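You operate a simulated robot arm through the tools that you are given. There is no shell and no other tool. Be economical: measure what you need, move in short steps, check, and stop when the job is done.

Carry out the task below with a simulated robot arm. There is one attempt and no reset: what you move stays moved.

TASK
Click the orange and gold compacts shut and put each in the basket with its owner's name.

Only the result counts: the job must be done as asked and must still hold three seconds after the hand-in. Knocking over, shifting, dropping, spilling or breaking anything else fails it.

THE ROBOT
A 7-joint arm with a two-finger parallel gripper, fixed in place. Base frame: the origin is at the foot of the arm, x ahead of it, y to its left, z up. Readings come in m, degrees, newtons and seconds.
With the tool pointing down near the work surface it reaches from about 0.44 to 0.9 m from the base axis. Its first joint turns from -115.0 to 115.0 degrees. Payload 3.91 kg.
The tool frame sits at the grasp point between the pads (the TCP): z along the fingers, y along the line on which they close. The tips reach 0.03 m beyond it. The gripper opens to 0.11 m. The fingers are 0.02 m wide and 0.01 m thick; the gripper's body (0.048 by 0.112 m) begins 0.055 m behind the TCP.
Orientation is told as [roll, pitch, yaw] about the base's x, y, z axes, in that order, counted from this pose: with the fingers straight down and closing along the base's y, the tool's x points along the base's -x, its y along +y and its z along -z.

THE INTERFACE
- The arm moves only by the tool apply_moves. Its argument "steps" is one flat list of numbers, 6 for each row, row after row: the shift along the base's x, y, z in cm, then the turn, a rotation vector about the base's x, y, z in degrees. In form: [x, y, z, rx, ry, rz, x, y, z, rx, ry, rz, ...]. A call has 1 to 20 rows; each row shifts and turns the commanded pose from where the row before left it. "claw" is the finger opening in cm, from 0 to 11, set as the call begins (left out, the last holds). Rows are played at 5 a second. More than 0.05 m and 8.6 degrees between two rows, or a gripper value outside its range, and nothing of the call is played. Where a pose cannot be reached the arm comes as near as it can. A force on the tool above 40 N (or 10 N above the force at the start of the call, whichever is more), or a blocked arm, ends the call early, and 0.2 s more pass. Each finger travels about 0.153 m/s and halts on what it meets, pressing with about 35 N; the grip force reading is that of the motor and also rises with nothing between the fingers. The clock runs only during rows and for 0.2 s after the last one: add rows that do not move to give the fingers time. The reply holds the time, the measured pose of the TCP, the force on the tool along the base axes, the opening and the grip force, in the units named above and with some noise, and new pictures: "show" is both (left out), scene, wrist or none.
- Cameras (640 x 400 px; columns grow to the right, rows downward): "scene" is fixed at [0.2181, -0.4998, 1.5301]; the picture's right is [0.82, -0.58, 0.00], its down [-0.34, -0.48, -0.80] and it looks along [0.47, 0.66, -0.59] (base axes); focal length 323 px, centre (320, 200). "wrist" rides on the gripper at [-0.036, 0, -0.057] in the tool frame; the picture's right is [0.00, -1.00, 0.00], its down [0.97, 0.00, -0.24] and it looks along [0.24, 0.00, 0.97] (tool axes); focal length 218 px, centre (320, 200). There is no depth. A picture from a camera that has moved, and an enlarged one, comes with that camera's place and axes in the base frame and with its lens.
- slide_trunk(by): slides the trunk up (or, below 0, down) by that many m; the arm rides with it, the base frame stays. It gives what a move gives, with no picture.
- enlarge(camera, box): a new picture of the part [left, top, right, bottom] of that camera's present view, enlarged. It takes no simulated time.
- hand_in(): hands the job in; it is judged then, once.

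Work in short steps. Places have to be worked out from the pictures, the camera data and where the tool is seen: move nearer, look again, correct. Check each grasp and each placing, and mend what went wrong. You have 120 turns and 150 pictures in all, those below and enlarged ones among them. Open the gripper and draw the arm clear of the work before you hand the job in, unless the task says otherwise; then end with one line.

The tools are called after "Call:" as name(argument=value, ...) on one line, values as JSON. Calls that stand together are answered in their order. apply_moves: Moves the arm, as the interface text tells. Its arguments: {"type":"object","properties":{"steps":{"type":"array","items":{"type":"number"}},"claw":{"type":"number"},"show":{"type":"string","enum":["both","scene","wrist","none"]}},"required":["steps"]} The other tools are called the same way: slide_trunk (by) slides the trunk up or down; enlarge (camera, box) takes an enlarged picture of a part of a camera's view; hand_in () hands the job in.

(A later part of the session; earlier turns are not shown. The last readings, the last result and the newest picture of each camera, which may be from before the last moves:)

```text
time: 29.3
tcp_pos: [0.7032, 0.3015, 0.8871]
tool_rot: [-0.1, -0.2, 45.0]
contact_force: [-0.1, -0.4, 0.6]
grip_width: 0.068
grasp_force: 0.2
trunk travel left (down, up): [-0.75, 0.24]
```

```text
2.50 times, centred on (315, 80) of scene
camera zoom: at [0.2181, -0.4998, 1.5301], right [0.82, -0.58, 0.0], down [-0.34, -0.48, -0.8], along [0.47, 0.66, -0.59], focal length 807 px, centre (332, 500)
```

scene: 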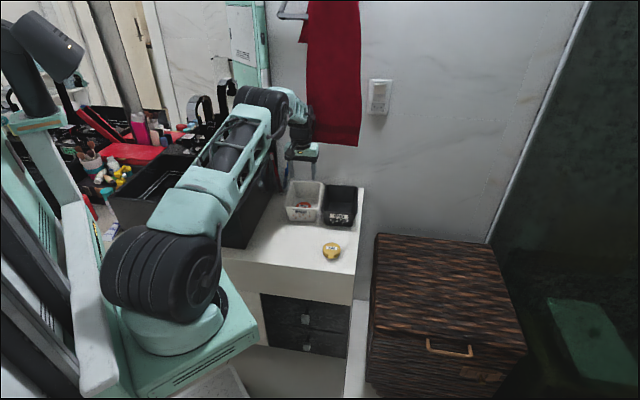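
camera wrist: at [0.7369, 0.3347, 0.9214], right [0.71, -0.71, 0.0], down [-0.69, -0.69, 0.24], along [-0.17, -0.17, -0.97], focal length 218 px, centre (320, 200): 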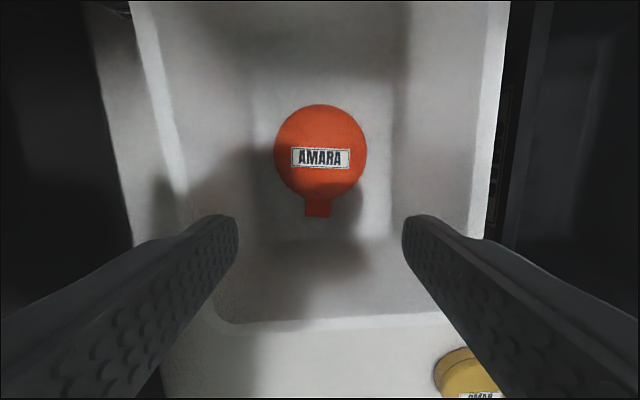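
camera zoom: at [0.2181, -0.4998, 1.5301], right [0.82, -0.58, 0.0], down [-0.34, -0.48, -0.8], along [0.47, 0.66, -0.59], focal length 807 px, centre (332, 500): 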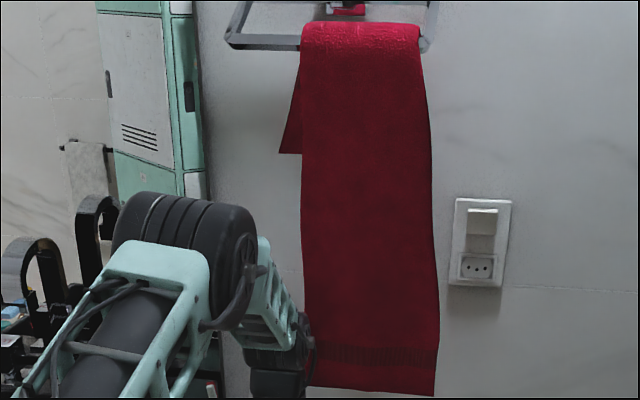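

Towel undisturbed by the rise. I back away farther toward the gold compact over the rim, and view the towel fully.

Call:
apply_moves(steps=[-2, -2, 0, 0, 0, 0, -1.5, -3, 0.5, 0, 0, 0, 0, -4, 1, 0, 0, 0, 0, -4, 0, 0, 0, 0, 0.8, -4, 0, 0, 0, 0], claw=9)

Call:
enlarge(camera="scene", box=[230, 0, 400, 160])

```text
time: 30.5
tcp_pos: [0.6777, 0.1342, 0.9022]
tool_rot: [-0.1, -0.2, 45.1]
contact_force: [0.4, 0.9, 0.0]
grip_width: 0.0901
grasp_force: 0.0
trunk travel left (down, up): [-0.75, 0.24]
camera wrist: at [0.7027, 0.1589, 0.9583], right [0.71, -0.71, 0.0], down [-0.69, -0.69, 0.24], along [-0.17, -0.17, -0.97], focal length 218 px, centre (320, 200)
```

scene: 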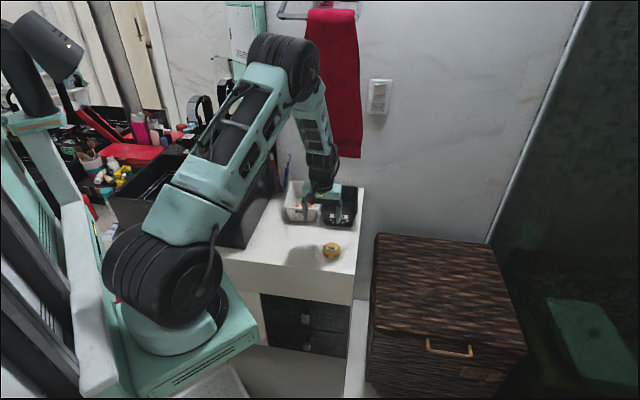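
wrist: 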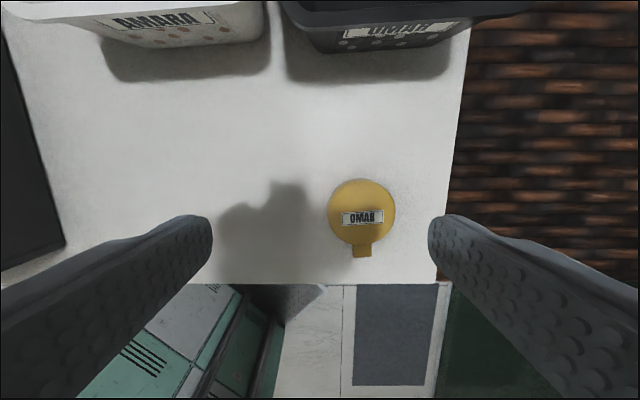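

```text
2.50 times, centred on (315, 80) of scene
camera zoom: at [0.2181, -0.4998, 1.5301], right [0.82, -0.58, 0.0], down [-0.34, -0.48, -0.8], along [0.47, 0.66, -0.59], focal length 807 px, centre (332, 500)
```

zoom: 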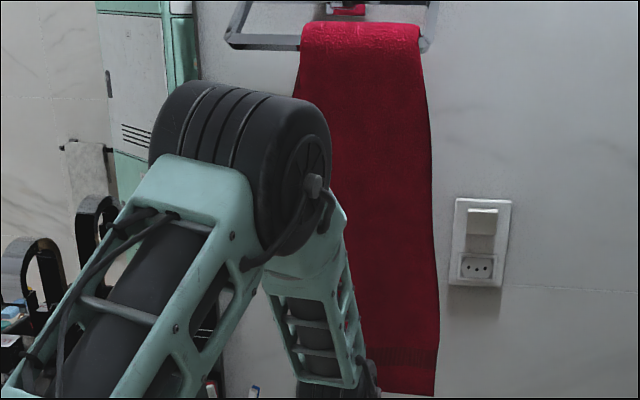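

The towel hangs stably again. To keep the hand away from it at the OMAR basket, I'll grasp gold with the tool tilted 15° so the wrist leans toward the robot. I move over gold (≈(0.690, 0.097)) with that tilt.

Call:
apply_moves(steps=[0.4, -1.3, -1, 3.54, -3.54, 0, 0.4, -1.3, -1, 3.54, -3.54, 0, 0.4, -1.2, -1, 3.54, -3.54, 0, 0, 0, -1, 0, 0, 0])

```text
time: 31.5
tcp_pos: [0.6889, 0.0952, 0.8617]
tool_rot: [-0.1, -15.3, 45.1]
contact_force: [-0.3, -0.3, 0.0]
grip_width: 0.0901
grasp_force: 0.0
trunk travel left (down, up): [-0.75, 0.24]
camera wrist: at [0.7033, 0.1081, 0.9256], right [0.71, -0.71, 0.0], down [-0.71, -0.71, -0.02], along [0.02, 0.02, -1.0], focal length 218 px, centre (320, 200)
```

scene: 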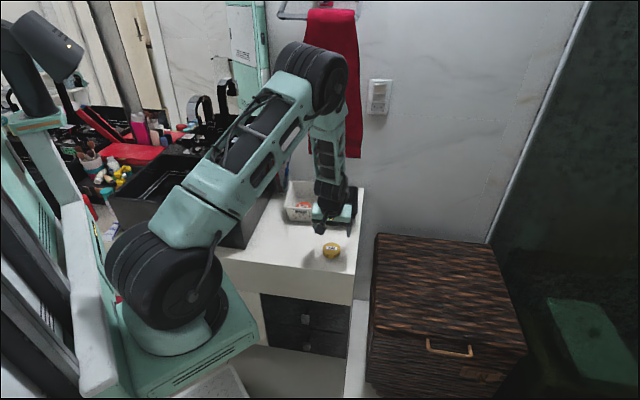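
wrist: 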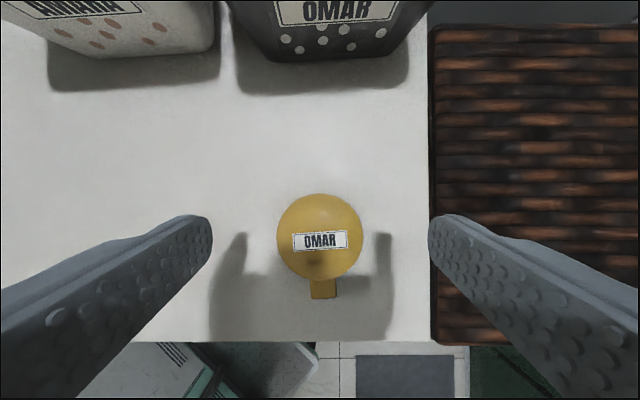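

Centred across the fingers; I shift 0.7 cm back for the tilt and descend to z≈0.799.

Call:
apply_moves(steps=[-0.5, -0.5, -2, 0, 0, 0, 0, 0, -2, 0, 0, 0, 0, 0, -1.6, 0, 0, 0, 0, 0, -0.6, 0, 0, 0], show="none")

Call:
apply_moves(steps=[0, 0, 0, 0, 0, 0, 0, 0, 0, 0, 0, 0, 0, 0, 0, 0, 0, 0], claw=4, show="wrist")

Call:
enlarge(camera="scene", box=[280, 217, 360, 277])

```text
time: 32.5
tcp_pos: [0.6851, 0.0893, 0.8002]
tool_rot: [-0.1, -15.3, 44.9]
contact_force: [-0.1, 0.2, -0.4]
grip_width: 0.09
grasp_force: 0.0
trunk travel left (down, up): [-0.75, 0.24]
```

```text
time: 33.3
tcp_pos: [0.6842, 0.0892, 0.8002]
tool_rot: [-0.2, -15.2, 45.0]
contact_force: [-0.1, 0.5, 0.0]
grip_width: 0.0586
grasp_force: 35.8
trunk travel left (down, up): [-0.75, 0.24]
camera wrist: at [0.6984, 0.1028, 0.8637], right [0.71, -0.71, 0.0], down [-0.71, -0.71, -0.02], along [0.02, 0.02, -1.0], focal length 218 px, centre (320, 200)
```

wrist: 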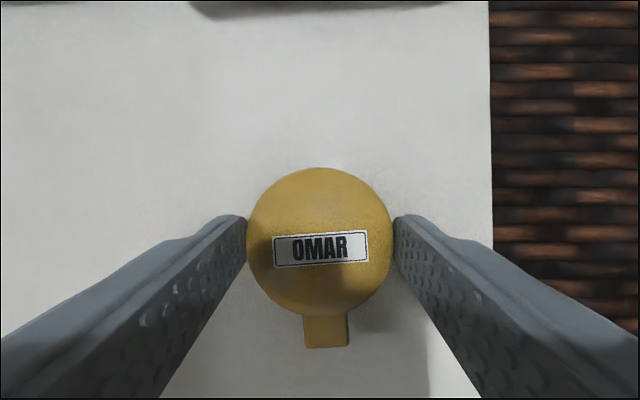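

```text
6.67 times, centred on (320, 247) of scene
camera zoom: at [0.2181, -0.4998, 1.5301], right [0.82, -0.58, 0.0], down [-0.34, -0.48, -0.8], along [0.47, 0.66, -0.59], focal length 2151 px, centre (320, -113)
```

zoom: 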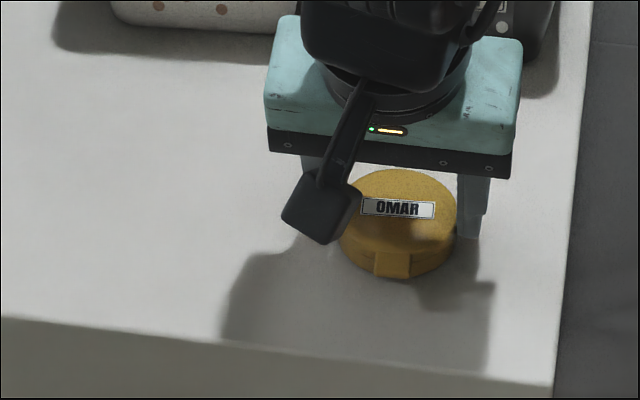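

Gold gripped at 58.6 mm. I lift 10 cm and advance partway toward the OMAR basket.

Call:
apply_moves(steps=[0, 0, 1, 0, 0, 0, 0, 0, 3, 0, 0, 0, 0, 0, 3, 0, 0, 0, 0, 0, 3, 0, 0, 0, 2.8, 2.7, 0, 0, 0, 0, 2.8, 2.7, 0, 0, 0, 0])

Call:
enlarge(camera="scene", box=[260, 120, 388, 220])

```text
time: 34.7
tcp_pos: [0.7406, 0.143, 0.9001]
tool_rot: [-0.1, -15.2, 45.0]
contact_force: [0.1, -0.1, -1.2]
grip_width: 0.0588
grasp_force: 34.5
trunk travel left (down, up): [-0.75, 0.24]
camera wrist: at [0.7543, 0.1567, 0.9637], right [0.71, -0.71, 0.0], down [-0.71, -0.71, -0.02], along [0.02, 0.02, -1.0], focal length 218 px, centre (320, 200)
```

scene: 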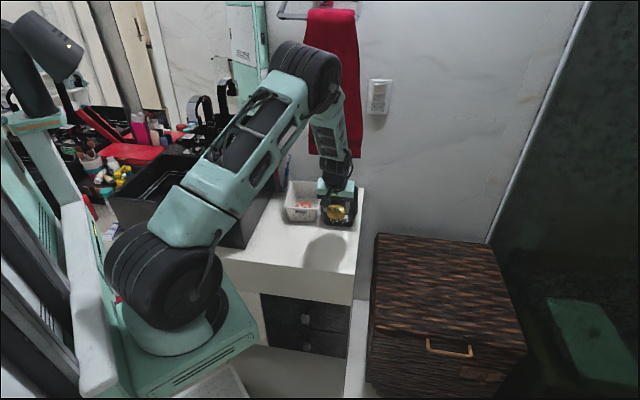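
wrist: 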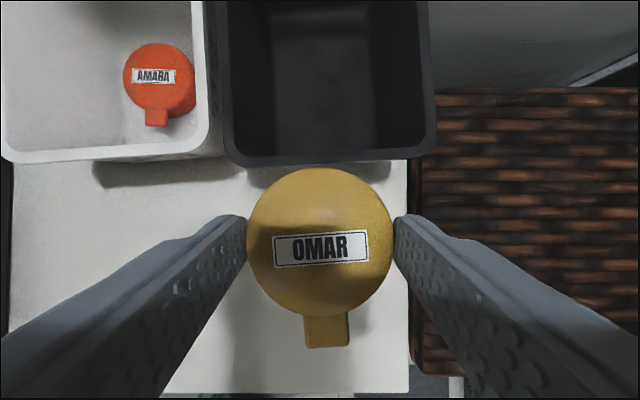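

```text
4.00 times, centred on (324, 170) of scene
camera zoom: at [0.2181, -0.4998, 1.5301], right [0.82, -0.58, 0.0], down [-0.34, -0.48, -0.8], along [0.47, 0.66, -0.59], focal length 1291 px, centre (304, 320)
```

zoom: 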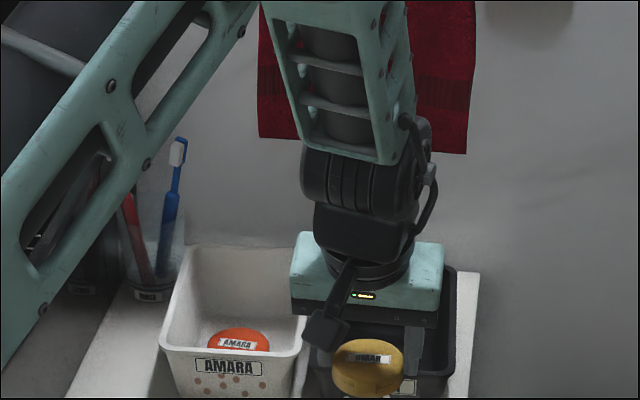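

Basket centre is 0.5 cm right of the hand. I advance over it with that correction, at the same height.

Call:
apply_moves(steps=[2.7, 2.4, 0, 0, 0, 0, 2.7, 2.5, 0, 0, 0, 0, 2.6, 2.5, 0, 0, 0, 0])

Call:
enlarge(camera="scene", box=[260, 120, 388, 220])

```text
time: 35.5
tcp_pos: [0.8203, 0.2171, 0.9007]
tool_rot: [0.0, -15.2, 45.0]
contact_force: [0.5, -0.7, -0.4]
grip_width: 0.0588
grasp_force: 34.8
trunk travel left (down, up): [-0.75, 0.24]
camera wrist: at [0.8346, 0.2308, 0.9647], right [0.71, -0.71, 0.0], down [-0.71, -0.71, -0.02], along [0.02, 0.02, -1.0], focal length 218 px, centre (320, 200)
```

scene: 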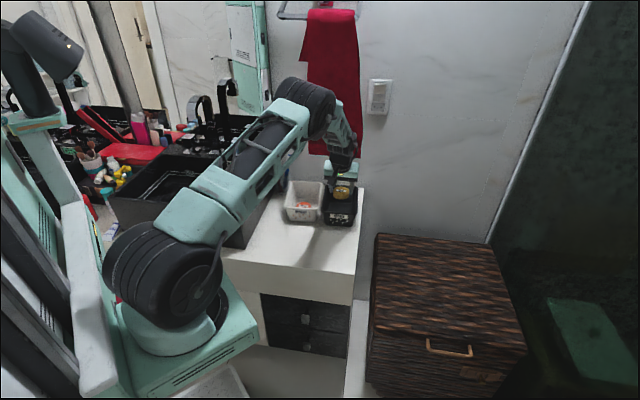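
wrist: 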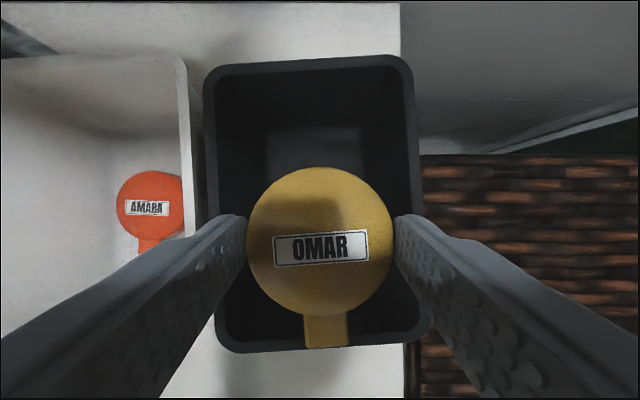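

```text
4.00 times, centred on (324, 170) of scene
camera zoom: at [0.2181, -0.4998, 1.5301], right [0.82, -0.58, 0.0], down [-0.34, -0.48, -0.8], along [0.47, 0.66, -0.59], focal length 1291 px, centre (304, 320)
```

zoom: 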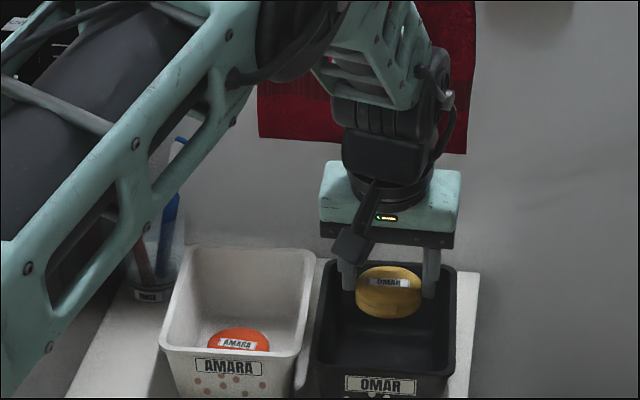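

Centred in the basket and the towel hem is unmoved. I lower in steps.

Call:
apply_moves(steps=[0, 0, -2, 0, 0, 0, 0, 0, -2, 0, 0, 0, 0, 0, -2, 0, 0, 0, 0, 0, -1.5, 0, 0, 0])

Call:
enlarge(camera="scene", box=[260, 120, 388, 220])

```text
time: 36.5
tcp_pos: [0.8212, 0.2169, 0.8251]
tool_rot: [-0.2, -15.3, 44.9]
contact_force: [0.1, -0.2, -0.2]
grip_width: 0.0587
grasp_force: 34.7
trunk travel left (down, up): [-0.75, 0.24]
camera wrist: at [0.8347, 0.2309, 0.8888], right [0.71, -0.71, 0.0], down [-0.71, -0.71, -0.02], along [0.02, 0.02, -1.0], focal length 218 px, centre (320, 200)
```

scene: 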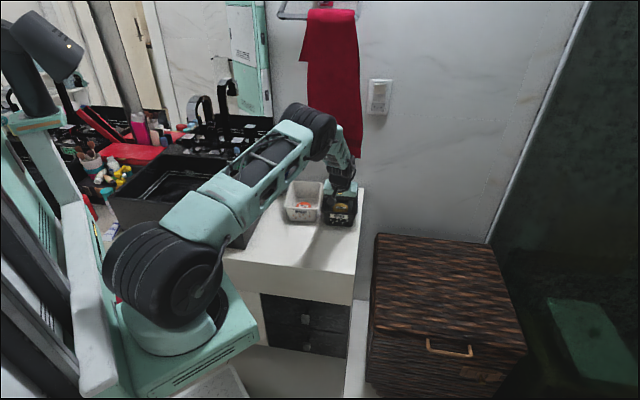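
wrist: 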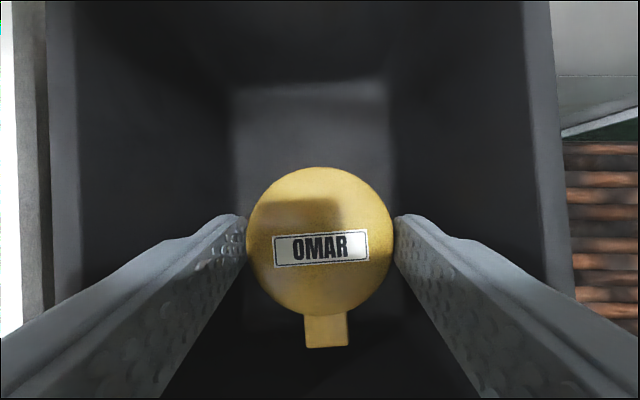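

```text
4.00 times, centred on (324, 170) of scene
camera zoom: at [0.2181, -0.4998, 1.5301], right [0.82, -0.58, 0.0], down [-0.34, -0.48, -0.8], along [0.47, 0.66, -0.59], focal length 1291 px, centre (304, 320)
```

zoom: 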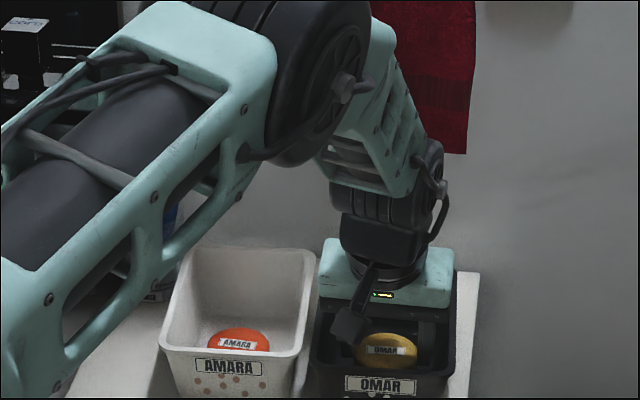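

The floor's centre is about 0.4 cm left; I correct and lower gently until the force shows contact.

Call:
apply_moves(steps=[-0.28, 0.28, -0.5, 0, 0, 0, 0, 0, -0.8, 0, 0, 0, 0, 0, -0.2, 0, 0, 0, 0, 0, -0.2, 0, 0, 0], show="wrist")

```text
time: 37.5
tcp_pos: [0.8185, 0.2192, 0.8085]
tool_rot: [-0.1, -15.2, 44.9]
contact_force: [0.4, 0.7, -1.3]
grip_width: 0.059
grasp_force: 35.4
trunk travel left (down, up): [-0.75, 0.24]
camera wrist: at [0.832, 0.2336, 0.872], right [0.71, -0.71, 0.0], down [-0.71, -0.71, -0.02], along [0.02, 0.02, -1.0], focal length 218 px, centre (320, 200)
```

wrist: 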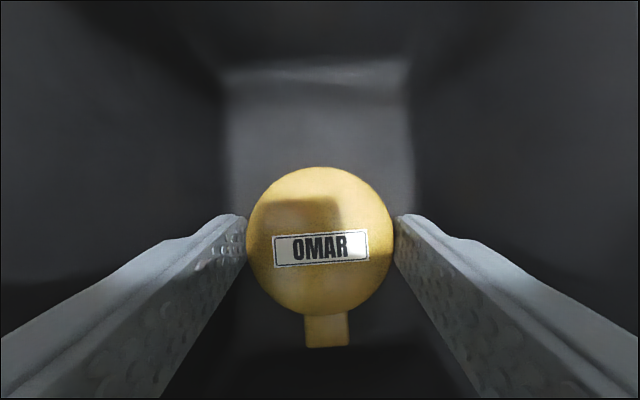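

Centred; a few more mm down.

Call:
apply_moves(steps=[0, 0, -0.15, 0, 0, 0, 0, 0, -0.15, 0, 0, 0], show="none")

```text
time: 38.1
tcp_pos: [0.8173, 0.2197, 0.8048]
tool_rot: [0.0, -15.2, 45.1]
contact_force: [-0.3, -0.6, -1.7]
grip_width: 0.0588
grasp_force: 35.4
trunk travel left (down, up): [-0.75, 0.24]
```

Call:
apply_moves(steps=[0, 0, -0.1, 0, 0, 0, 0, 0, -0.1, 0, 0, 0], show="none")

```text
time: 38.7
tcp_pos: [0.8177, 0.22, 0.8031]
tool_rot: [0.0, -15.3, 45.0]
contact_force: [-0.3, -0.7, 3.9]
grip_width: 0.0585
grasp_force: 34.7
trunk travel left (down, up): [-0.75, 0.24]
```

Contact (+4 N swing). I open a little, rise 3 cm, slide back from the wall, and stop to check the towel.

Call:
apply_moves(steps=[0, 0, 0, 0, 0, 0, 0, 0, 0.5, 0, 0, 0, 0, 0, 1.2, 0, 0, 0, 0, 0, 1.3, 0, 0, 0, -0.9, -0.9, 0, 0, 0, 0, -0.8, -0.8, 0, 0, 0, 0], claw=6.4)

Call:
enlarge(camera="scene", box=[260, 120, 388, 220])

```text
time: 40.1
tcp_pos: [0.8014, 0.2027, 0.8324]
tool_rot: [-0.2, -15.2, 44.9]
contact_force: [0.1, 0.2, -0.6]
grip_width: 0.0639
grasp_force: 0.1
trunk travel left (down, up): [-0.75, 0.24]
camera wrist: at [0.8147, 0.2164, 0.897], right [0.71, -0.71, 0.0], down [-0.71, -0.71, -0.02], along [0.02, 0.01, -1.0], focal length 218 px, centre (320, 200)
```

scene: 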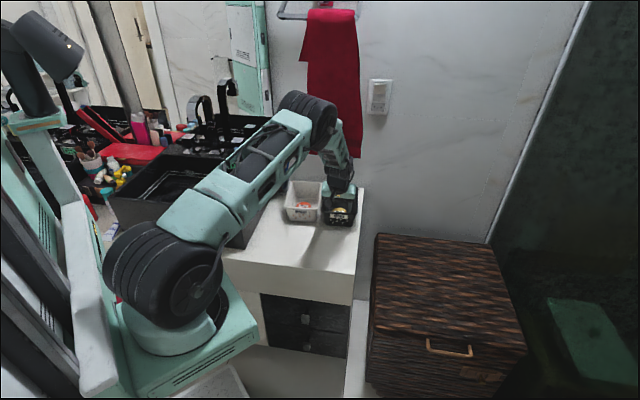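
wrist: 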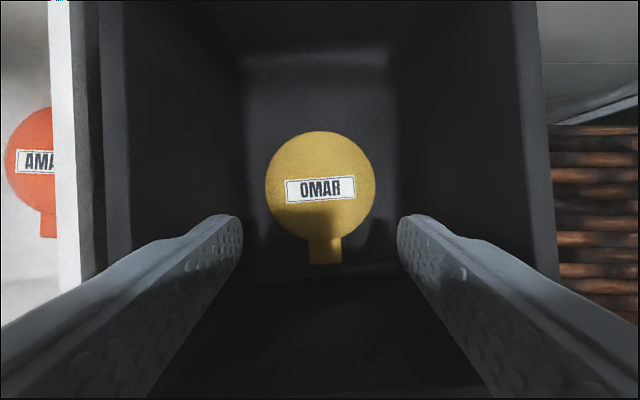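

```text
4.00 times, centred on (324, 170) of scene
camera zoom: at [0.2181, -0.4998, 1.5301], right [0.82, -0.58, 0.0], down [-0.34, -0.48, -0.8], along [0.47, 0.66, -0.59], focal length 1291 px, centre (304, 320)
```

zoom: 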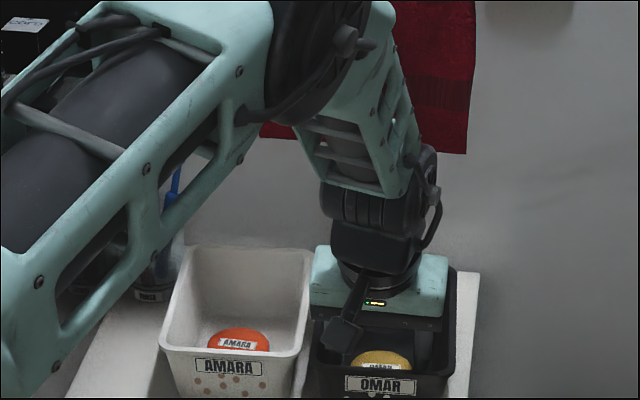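

Gold lies flat and shut in the OMAR basket; the towel is untouched. I rise along a backward-leaning path in steps.

Call:
apply_moves(steps=[0, 0, 1.5, 0, 0, 0, 0, 0, 1.5, 0, 0, 0, 0, 0, 1.5, 0, 0, 0, -1, -1, 1.5, 0, 0, 0, -2.5, -2.5, 0.5, 0, 0, 0, -3, -3, 1, 0, 0, 0, -3, -3, 1, 0, 0, 0, -3, -3, 1, 0, 0, 0, -3, -3, 1, 0, 0, 0])

Call:
enlarge(camera="scene", box=[230, 0, 400, 160])

```text
time: 42.1
tcp_pos: [0.6455, 0.0483, 0.9383]
tool_rot: [0.0, -15.2, 45.0]
contact_force: [0.5, 0.2, -0.5]
grip_width: 0.0637
grasp_force: 0.1
trunk travel left (down, up): [-0.75, 0.24]
camera wrist: at [0.6591, 0.0623, 1.0021], right [0.71, -0.71, 0.0], down [-0.71, -0.71, -0.02], along [0.02, 0.02, -1.0], focal length 218 px, centre (320, 200)
```

scene: 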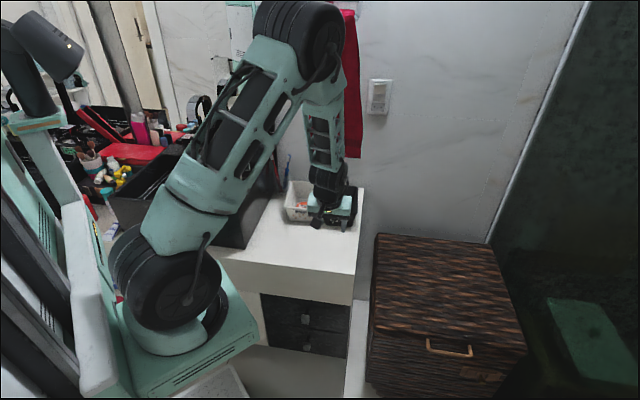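
wrist: 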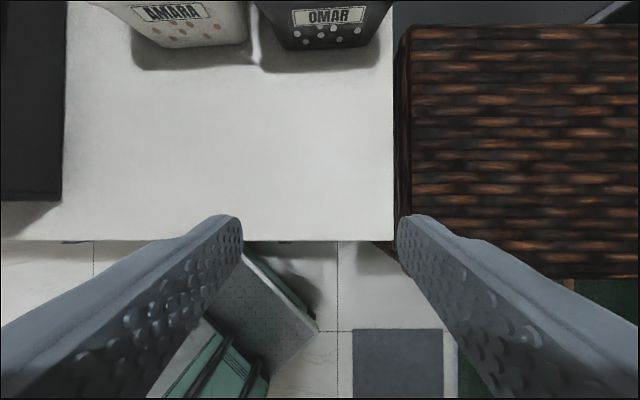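

```text
2.50 times, centred on (315, 80) of scene
camera zoom: at [0.2181, -0.4998, 1.5301], right [0.82, -0.58, 0.0], down [-0.34, -0.48, -0.8], along [0.47, 0.66, -0.59], focal length 807 px, centre (332, 500)
```

zoom: 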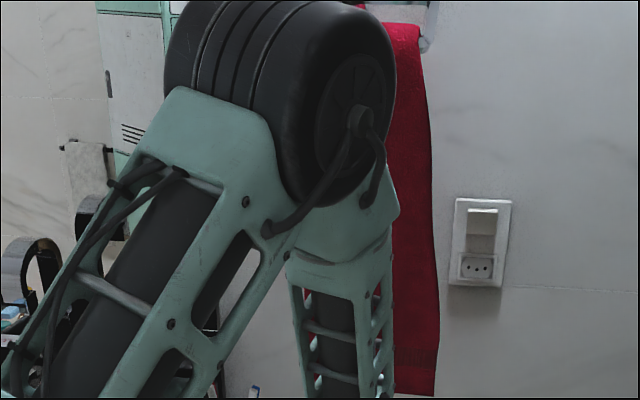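

Clear of everything. I retreat toward the start area for an unobstructed look.

Call:
apply_moves(steps=[-3, 0, 2, -3.54, 3.54, 0, -3, 1, 2, -3.54, 3.54, 0, -3, 2, 2, -3.54, 3.54, -5, -3, 3, 2, 0, 0, -8, -3, 3, 2, 0, 0, -8, -3, 3.5, 1, 0, 0, -8, -3, 3.5, 0, 0, 0, -8, -3, 3.5, 0, 0, 0, -8], show="scene")

Call:
enlarge(camera="scene", box=[190, 0, 390, 125])

Call:
enlarge(camera="scene", box=[260, 165, 380, 275])

```text
time: 43.9
tcp_pos: [0.4056, 0.242, 1.0488]
tool_rot: [-0.3, -0.1, -0.2]
contact_force: [-0.5, -0.1, 0.2]
grip_width: 0.064
grasp_force: 0.1
trunk travel left (down, up): [-0.75, 0.24]
```

scene: 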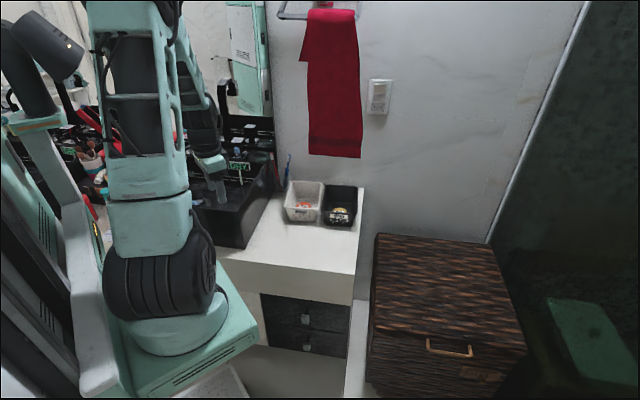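

```text
3.20 times, centred on (290, 62) of scene
camera zoom: at [0.2181, -0.4998, 1.5301], right [0.82, -0.58, 0.0], down [-0.34, -0.48, -0.8], along [0.47, 0.66, -0.59], focal length 1033 px, centre (416, 640)
```

zoom: 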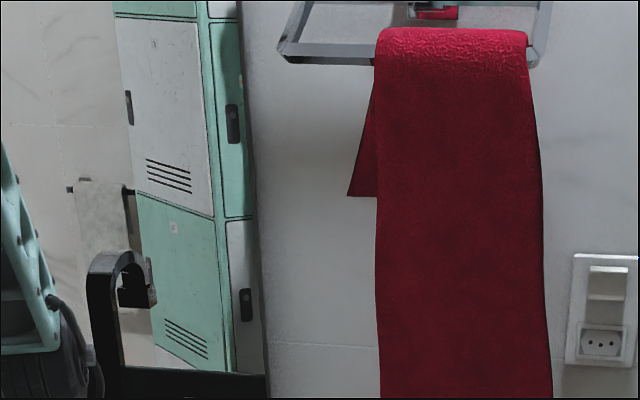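

```text
3.64 times, centred on (320, 220) of scene
camera zoom: at [0.2181, -0.4998, 1.5301], right [0.82, -0.58, 0.0], down [-0.34, -0.48, -0.8], along [0.47, 0.66, -0.59], focal length 1174 px, centre (320, 127)
```

zoom: 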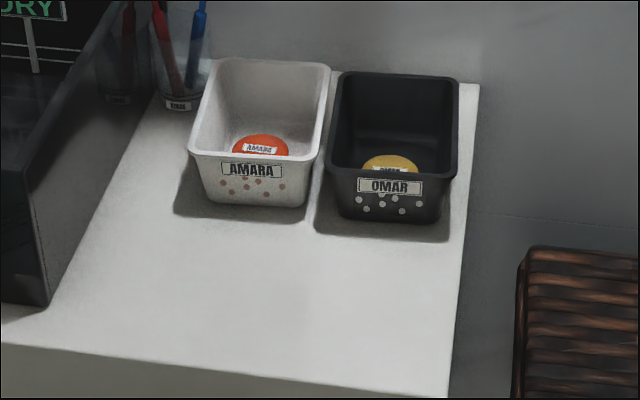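

Both compacts are shut in the right baskets, and the baskets, cup and brushes are unmoved. But the towel ended about 1.2 cm to the right on its bar, and I want to set that right: I turn the tool horizontal at bar height, well away from the wall, to look at it.

Call:
apply_moves(steps=[1.5, -2, 3.3, 0, 0, 7.5, 1.5, -2, 3.3, 0, 0, 7.5, 1.5, -2, 3.3, 0, 0, 7.5, 1.5, -2, 3.3, 0, 0, 7.5, 1.5, -2, 3.3, 0, 0, 7.5, 1.5, -2, 3.3, 0, 0, 7.5], claw=0, show="none")

Call:
apply_moves(steps=[0.5, 0, 0.4, 5.3, -5.3, 0, 0.5, 0, 0.4, 5.3, -5.3, 0, 0.5, 0, 0.4, 5.3, -5.3, 0, 0.5, 0, 0.4, 5.3, -5.3, 0, 0.5, 0, 0.4, 5.3, -5.3, 0, 0.5, 0, 0.4, 5.3, -5.3, 0, 0.5, 0, 0.4, 5.3, -5.3, 0, 0.5, 0, 0.4, 5.3, -5.3, 0, 0.5, 0, 0.4, 5.3, -5.3, 0, 0.5, 0, 0.4, 5.3, -5.3, 0, 0.5, 0, 0.4, 5.3, -5.3, 0, 0.5, 0, 0.4, 5.3, -5.3, 0])

```text
time: 45.3
tcp_pos: [0.4966, 0.1228, 1.2477]
tool_rot: [-0.3, -0.2, 45.0]
contact_force: [0.5, 0.3, 0.3]
grip_width: 0.0
grasp_force: 35.2
trunk travel left (down, up): [-0.75, 0.24]
```

```text
time: 47.9
tcp_pos: [0.5752, 0.123, 1.3018]
tool_rot: [-3.6, -80.3, 45.0]
contact_force: [0.9, -0.4, 0.6]
grip_width: 0.0
grasp_force: 35.3
out of reach, approached as far as the arm can: row 8, 9, 11, 12
trunk travel left (down, up): [-0.75, 0.24]
camera wrist: at [0.5375, 0.09, 1.3463], right [0.66, -0.75, 0.01], down [-0.29, -0.27, -0.92], along [0.69, 0.6, -0.4], focal length 218 px, centre (320, 200)
```

scene: 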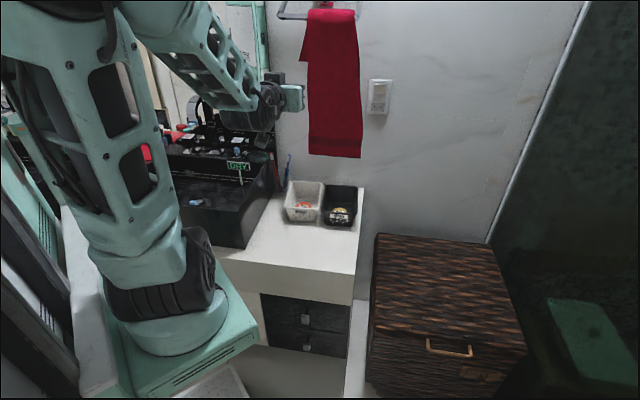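
wrist: 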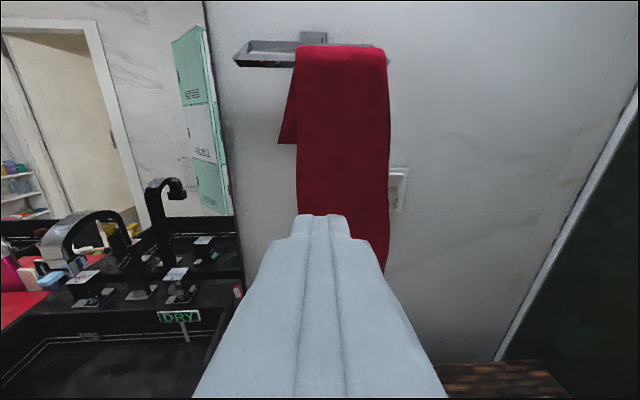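

The towel's front panel is at u≈0.80 and its right edge at v≈0.433 near the bar. I bring the closed fingers to the right of it, still about 7 cm short of its plane.

Call:
apply_moves(steps=[3.5, -1, 0.5, 0, 0, 0, 4, -1, 0.5, 0, 0, 0, 4, 0, 0.5, 0, 0, 0, 4, 1, 0.5, 0, 0, 0, 4, 2, 0.4, 0, 0, 0, 3, 2, 0.4, 0, 0, 0])

```text
time: 49.3
tcp_pos: [0.7997, 0.1532, 1.3297]
tool_rot: [-3.6, -80.2, 45.0]
contact_force: [-0.3, 0.3, 0.7]
grip_width: 0.0
grasp_force: 34.9
trunk travel left (down, up): [-0.75, 0.24]
camera wrist: at [0.7634, 0.12, 1.3742], right [0.66, -0.75, 0.01], down [-0.29, -0.27, -0.92], along [0.69, 0.6, -0.4], focal length 218 px, centre (320, 200)
```

scene: 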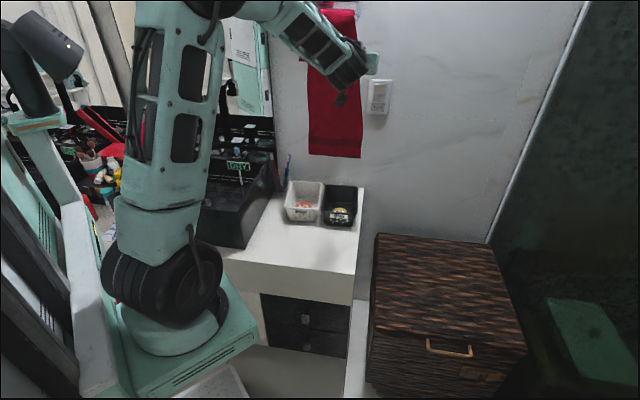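
wrist: 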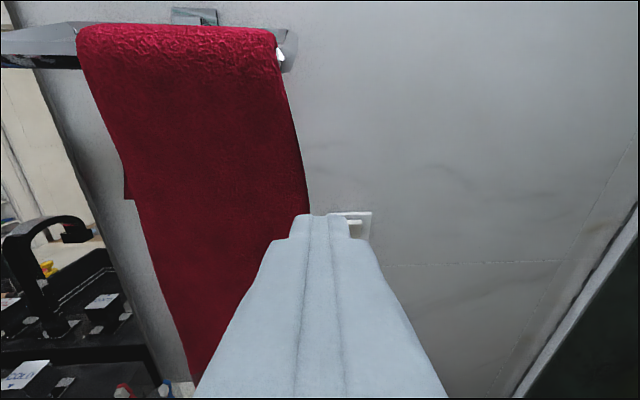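

I step 2 cm right to clear the edge and advance 8 cm toward the wall.

Call:
apply_moves(steps=[1.4, -1.4, 0, 0, 0, 0, 1.9, 1.9, 0, 0, 0, 0, 1.9, 1.9, 0, 0, 0, 0, 1.9, 1.9, 0, 0, 0, 0])

Call:
enlarge(camera="scene", box=[290, 0, 400, 80])

```text
time: 50.3
tcp_pos: [0.8721, 0.1969, 1.3299]
tool_rot: [-3.4, -80.2, 45.0]
contact_force: [0.1, -0.2, 0.6]
grip_width: 0.0002
grasp_force: 35.7
trunk travel left (down, up): [-0.75, 0.24]
camera wrist: at [0.8336, 0.1633, 1.375], right [0.66, -0.75, 0.01], down [-0.29, -0.27, -0.92], along [0.69, 0.6, -0.4], focal length 218 px, centre (320, 200)
```

scene: 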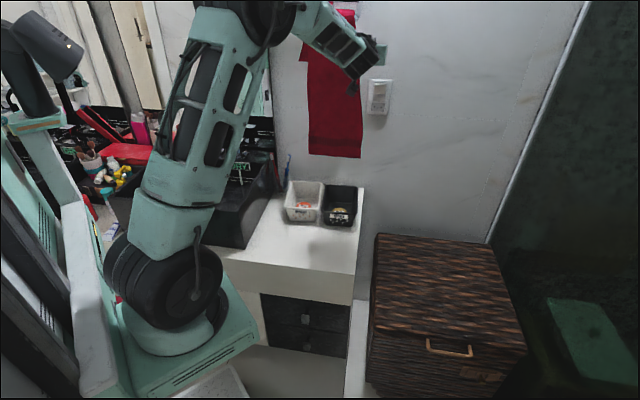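
wrist: 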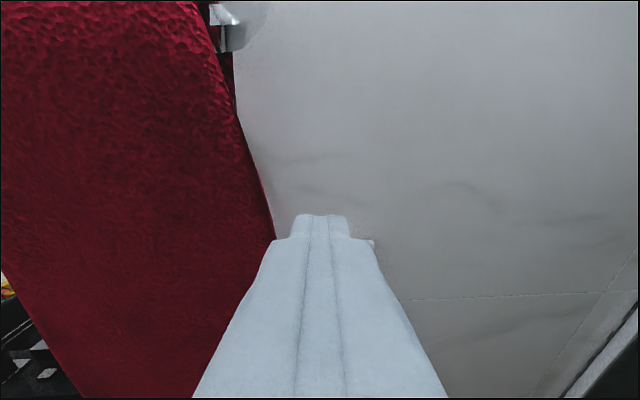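

```text
5.00 times, centred on (345, 40) of scene
camera zoom: at [0.2181, -0.4998, 1.5301], right [0.82, -0.58, 0.0], down [-0.34, -0.48, -0.8], along [0.47, 0.66, -0.59], focal length 1614 px, centre (195, 1000)
```

zoom: 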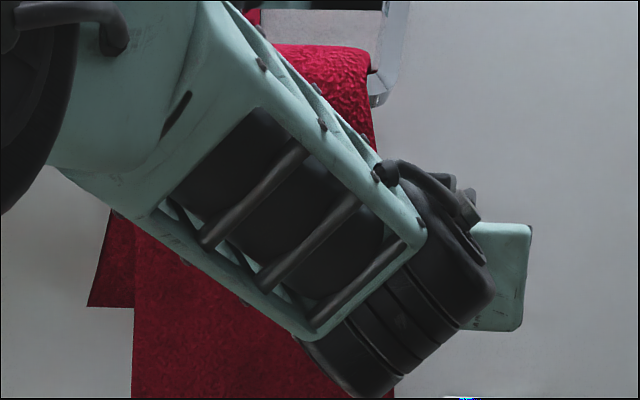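

Clear on the right of the edge. I advance 3 cm more so the tips pass beside the panel.

Call:
apply_moves(steps=[1.1, 1.1, 0, 0, 0, 0, 1.1, 1.1, 0, 0, 0, 0], show="wrist")

```text
time: 50.9
tcp_pos: [0.8933, 0.2189, 1.3314]
tool_rot: [-3.6, -80.2, 45.0]
contact_force: [0.2, 0.6, -0.3]
grip_width: 0.0
grasp_force: 34.6
trunk travel left (down, up): [-0.75, 0.24]
camera wrist: at [0.8556, 0.1855, 1.3753], right [0.66, -0.75, 0.01], down [-0.29, -0.27, -0.92], along [0.69, 0.6, -0.4], focal length 218 px, centre (320, 200)
```

wrist: 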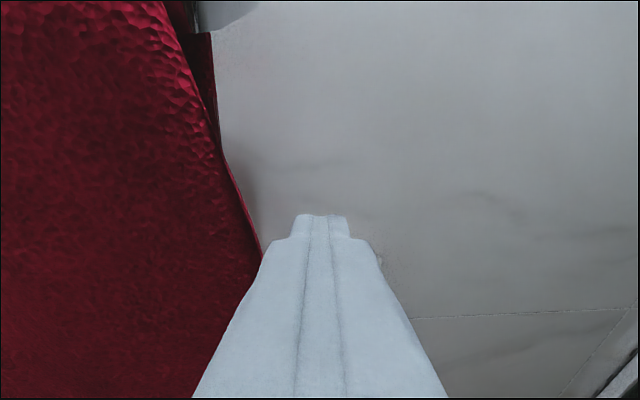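

I push left in 3 mm steps, watching the edge and force.

Call:
apply_moves(steps=[-0.21, 0.21, 0, 0, 0, 0, -0.21, 0.21, 0, 0, 0, 0, -0.21, 0.21, 0, 0, 0, 0], show="wrist")

Call:
enlarge(camera="scene", box=[190, 0, 390, 125])

```text
time: 51.7
tcp_pos: [0.886, 0.2262, 1.329]
tool_rot: [-3.7, -80.1, 45.2]
contact_force: [-0.2, -0.3, 0.9]
grip_width: 0.0002
grasp_force: 34.7
trunk travel left (down, up): [-0.75, 0.24]
camera wrist: at [0.8495, 0.1915, 1.3743], right [0.66, -0.75, 0.01], down [-0.29, -0.27, -0.92], along [0.69, 0.6, -0.4], focal length 218 px, centre (320, 200)
```

wrist: 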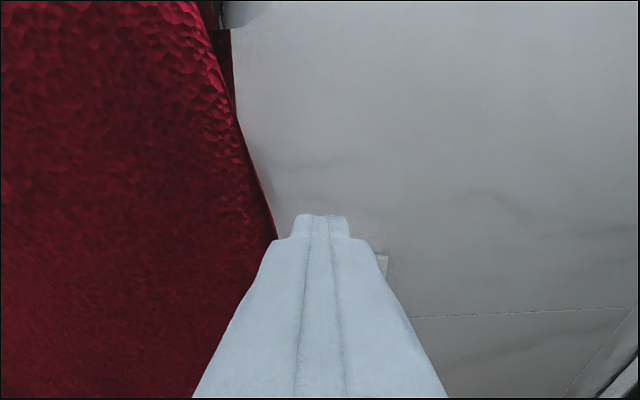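

```text
3.20 times, centred on (290, 62) of scene
camera zoom: at [0.2181, -0.4998, 1.5301], right [0.82, -0.58, 0.0], down [-0.34, -0.48, -0.8], along [0.47, 0.66, -0.59], focal length 1033 px, centre (416, 640)
```

zoom: 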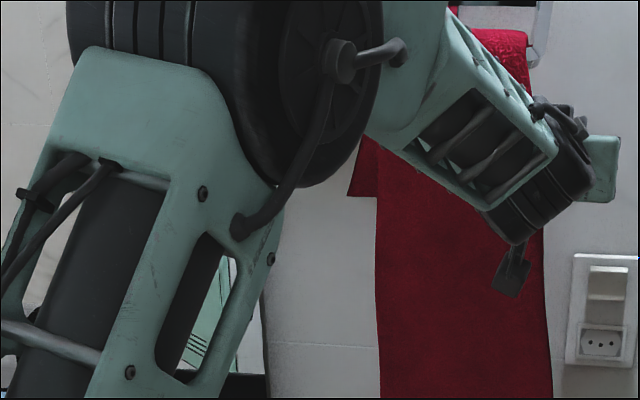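

No contact yet; gap is about 4–7 mm. I continue.

Call:
apply_moves(steps=[-0.21, 0.21, 0, 0, 0, 0, -0.21, 0.21, 0, 0, 0, 0, -0.21, 0.21, 0, 0, 0, 0], show="wrist")

Call:
enlarge(camera="scene", box=[190, 0, 390, 125])

```text
time: 52.5
tcp_pos: [0.8797, 0.2292, 1.3302]
tool_rot: [-3.7, -80.2, 45.1]
contact_force: [-0.4, -0.3, -0.1]
grip_width: 0.0
grasp_force: 35.5
trunk travel left (down, up): [-0.75, 0.24]
camera wrist: at [0.8432, 0.1976, 1.3745], right [0.66, -0.75, 0.01], down [-0.29, -0.27, -0.92], along [0.69, 0.6, -0.4], focal length 218 px, centre (320, 200)
```

wrist: 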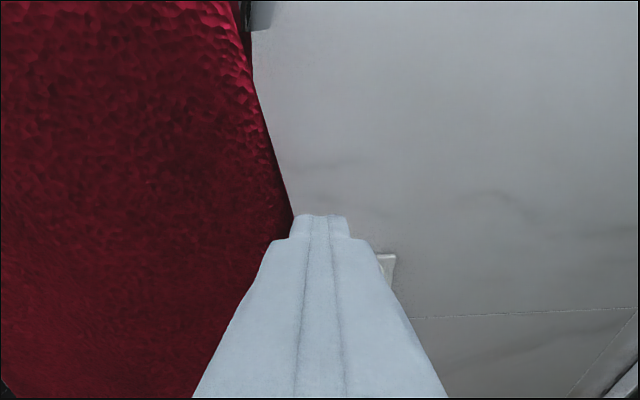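

```text
3.20 times, centred on (290, 62) of scene
camera zoom: at [0.2181, -0.4998, 1.5301], right [0.82, -0.58, 0.0], down [-0.34, -0.48, -0.8], along [0.47, 0.66, -0.59], focal length 1033 px, centre (416, 640)
```

zoom: 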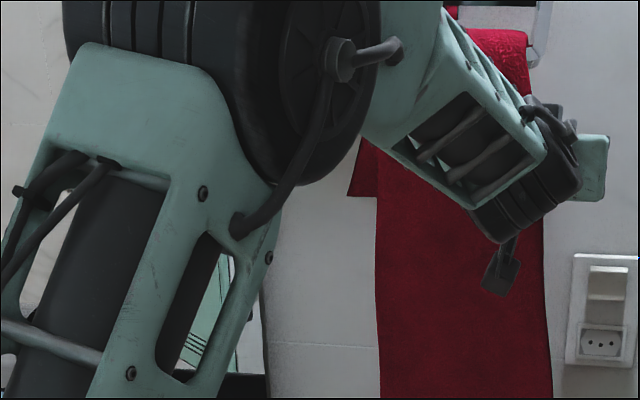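

Edge now appears at the fingertip. Two more steps, then check whether the towel follows.

Call:
apply_moves(steps=[-0.21, 0.21, 0, 0, 0, 0, -0.21, 0.21, 0, 0, 0, 0], show="wrist")

Call:
enlarge(camera="scene", box=[190, 0, 390, 125])

```text
time: 53.1
tcp_pos: [0.8763, 0.2346, 1.3296]
tool_rot: [-4.0, -80.2, 45.5]
contact_force: [1.7, -0.5, 0.2]
grip_width: 0.0
grasp_force: 35.0
trunk travel left (down, up): [-0.75, 0.24]
camera wrist: at [0.8388, 0.2019, 1.3744], right [0.66, -0.75, 0.01], down [-0.29, -0.27, -0.92], along [0.69, 0.6, -0.4], focal length 218 px, centre (320, 200)
```

wrist: 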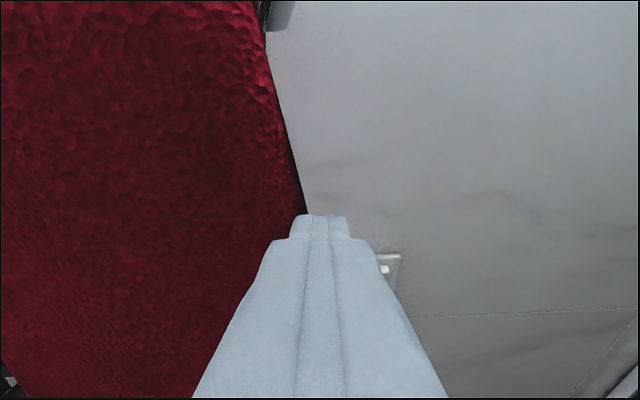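

```text
3.20 times, centred on (290, 62) of scene
camera zoom: at [0.2181, -0.4998, 1.5301], right [0.82, -0.58, 0.0], down [-0.34, -0.48, -0.8], along [0.47, 0.66, -0.59], focal length 1033 px, centre (416, 640)
```

zoom: 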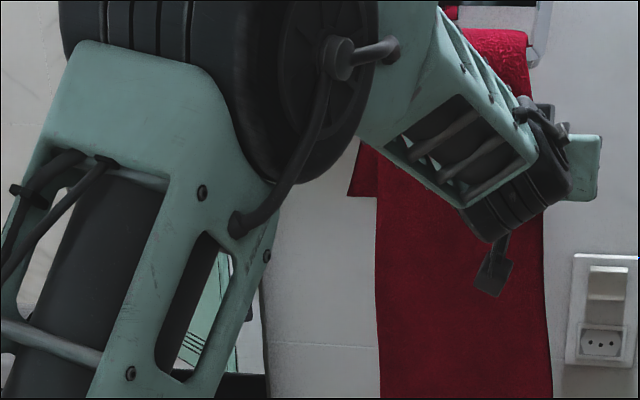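

A slight force (~1.5 N) and small tool rotation suggest contact starting. Two more steps.

Call:
apply_moves(steps=[-0.21, 0.21, 0, 0, 0, 0, -0.21, 0.21, 0, 0, 0, 0], show="wrist")

Call:
enlarge(camera="scene", box=[190, 0, 390, 125])

```text
time: 53.7
tcp_pos: [0.8724, 0.2389, 1.3291]
tool_rot: [-3.5, -80.3, 45.1]
contact_force: [1.3, -0.8, 0.5]
grip_width: 0.0
grasp_force: 34.6
trunk travel left (down, up): [-0.75, 0.24]
camera wrist: at [0.8349, 0.2059, 1.3743], right [0.66, -0.75, 0.01], down [-0.29, -0.27, -0.92], along [0.69, 0.6, -0.4], focal length 218 px, centre (320, 200)
```

wrist: 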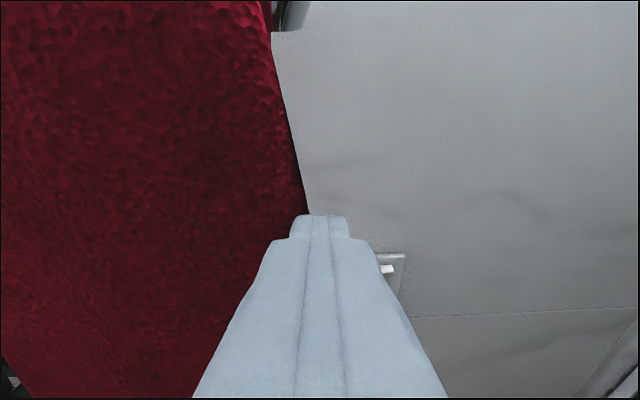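

```text
3.20 times, centred on (290, 62) of scene
camera zoom: at [0.2181, -0.4998, 1.5301], right [0.82, -0.58, 0.0], down [-0.34, -0.48, -0.8], along [0.47, 0.66, -0.59], focal length 1033 px, centre (416, 640)
```

zoom: 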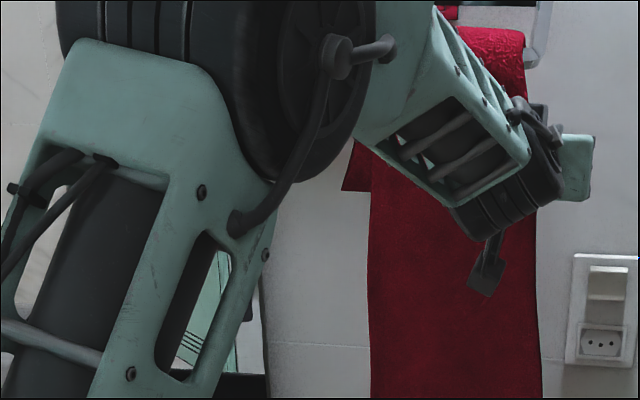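

The towel follows (top edge 527→523, target 514). I continue pushing.

Call:
apply_moves(steps=[-0.21, 0.21, 0, 0, 0, 0, -0.21, 0.21, 0, 0, 0, 0, 0, 0, 0, 0, 0, 0], show="none")

Call:
enlarge(camera="scene", box=[190, 0, 390, 125])

```text
time: 54.5
tcp_pos: [0.8683, 0.2435, 1.3295]
tool_rot: [-3.6, -80.2, 45.1]
contact_force: [0.7, -1.2, 1.1]
grip_width: 0.0
grasp_force: 35.1
trunk travel left (down, up): [-0.75, 0.24]
```

```text
3.20 times, centred on (290, 62) of scene
camera zoom: at [0.2181, -0.4998, 1.5301], right [0.82, -0.58, 0.0], down [-0.34, -0.48, -0.8], along [0.47, 0.66, -0.59], focal length 1033 px, centre (416, 640)
```

zoom: 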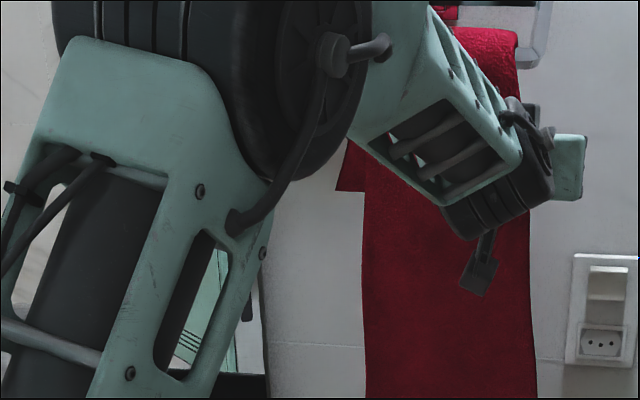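

Top edge now 516 (original 514) with a slight tilt that should hang out. I release to the right and look.

Call:
apply_moves(steps=[0.3, -0.3, 0, 0, 0, 0, 0.6, -0.6, 0, 0, 0, 0, 0.6, -0.6, 0, 0, 0, 0, 0, 0, 0, 0, 0, 0, 0, 0, 0, 0, 0, 0], show="wrist")

Call:
enlarge(camera="scene", box=[190, 0, 390, 125])

```text
time: 55.7
tcp_pos: [0.8841, 0.2284, 1.3305]
tool_rot: [-3.7, -80.1, 45.1]
contact_force: [0.4, -0.7, 0.9]
grip_width: 0.0
grasp_force: 35.1
trunk travel left (down, up): [-0.75, 0.24]
camera wrist: at [0.8457, 0.1955, 1.3743], right [0.66, -0.75, 0.01], down [-0.29, -0.27, -0.92], along [0.69, 0.6, -0.4], focal length 218 px, centre (320, 200)
```

wrist: 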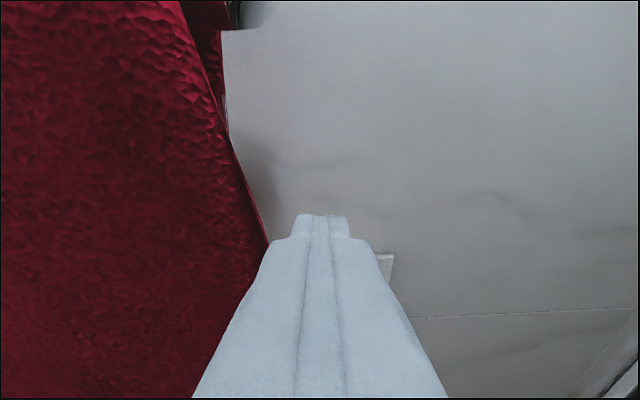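

```text
3.20 times, centred on (290, 62) of scene
camera zoom: at [0.2181, -0.4998, 1.5301], right [0.82, -0.58, 0.0], down [-0.34, -0.48, -0.8], along [0.47, 0.66, -0.59], focal length 1033 px, centre (416, 640)
```

zoom: 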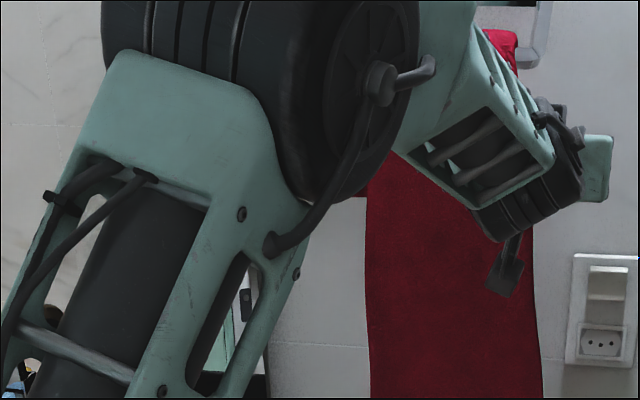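

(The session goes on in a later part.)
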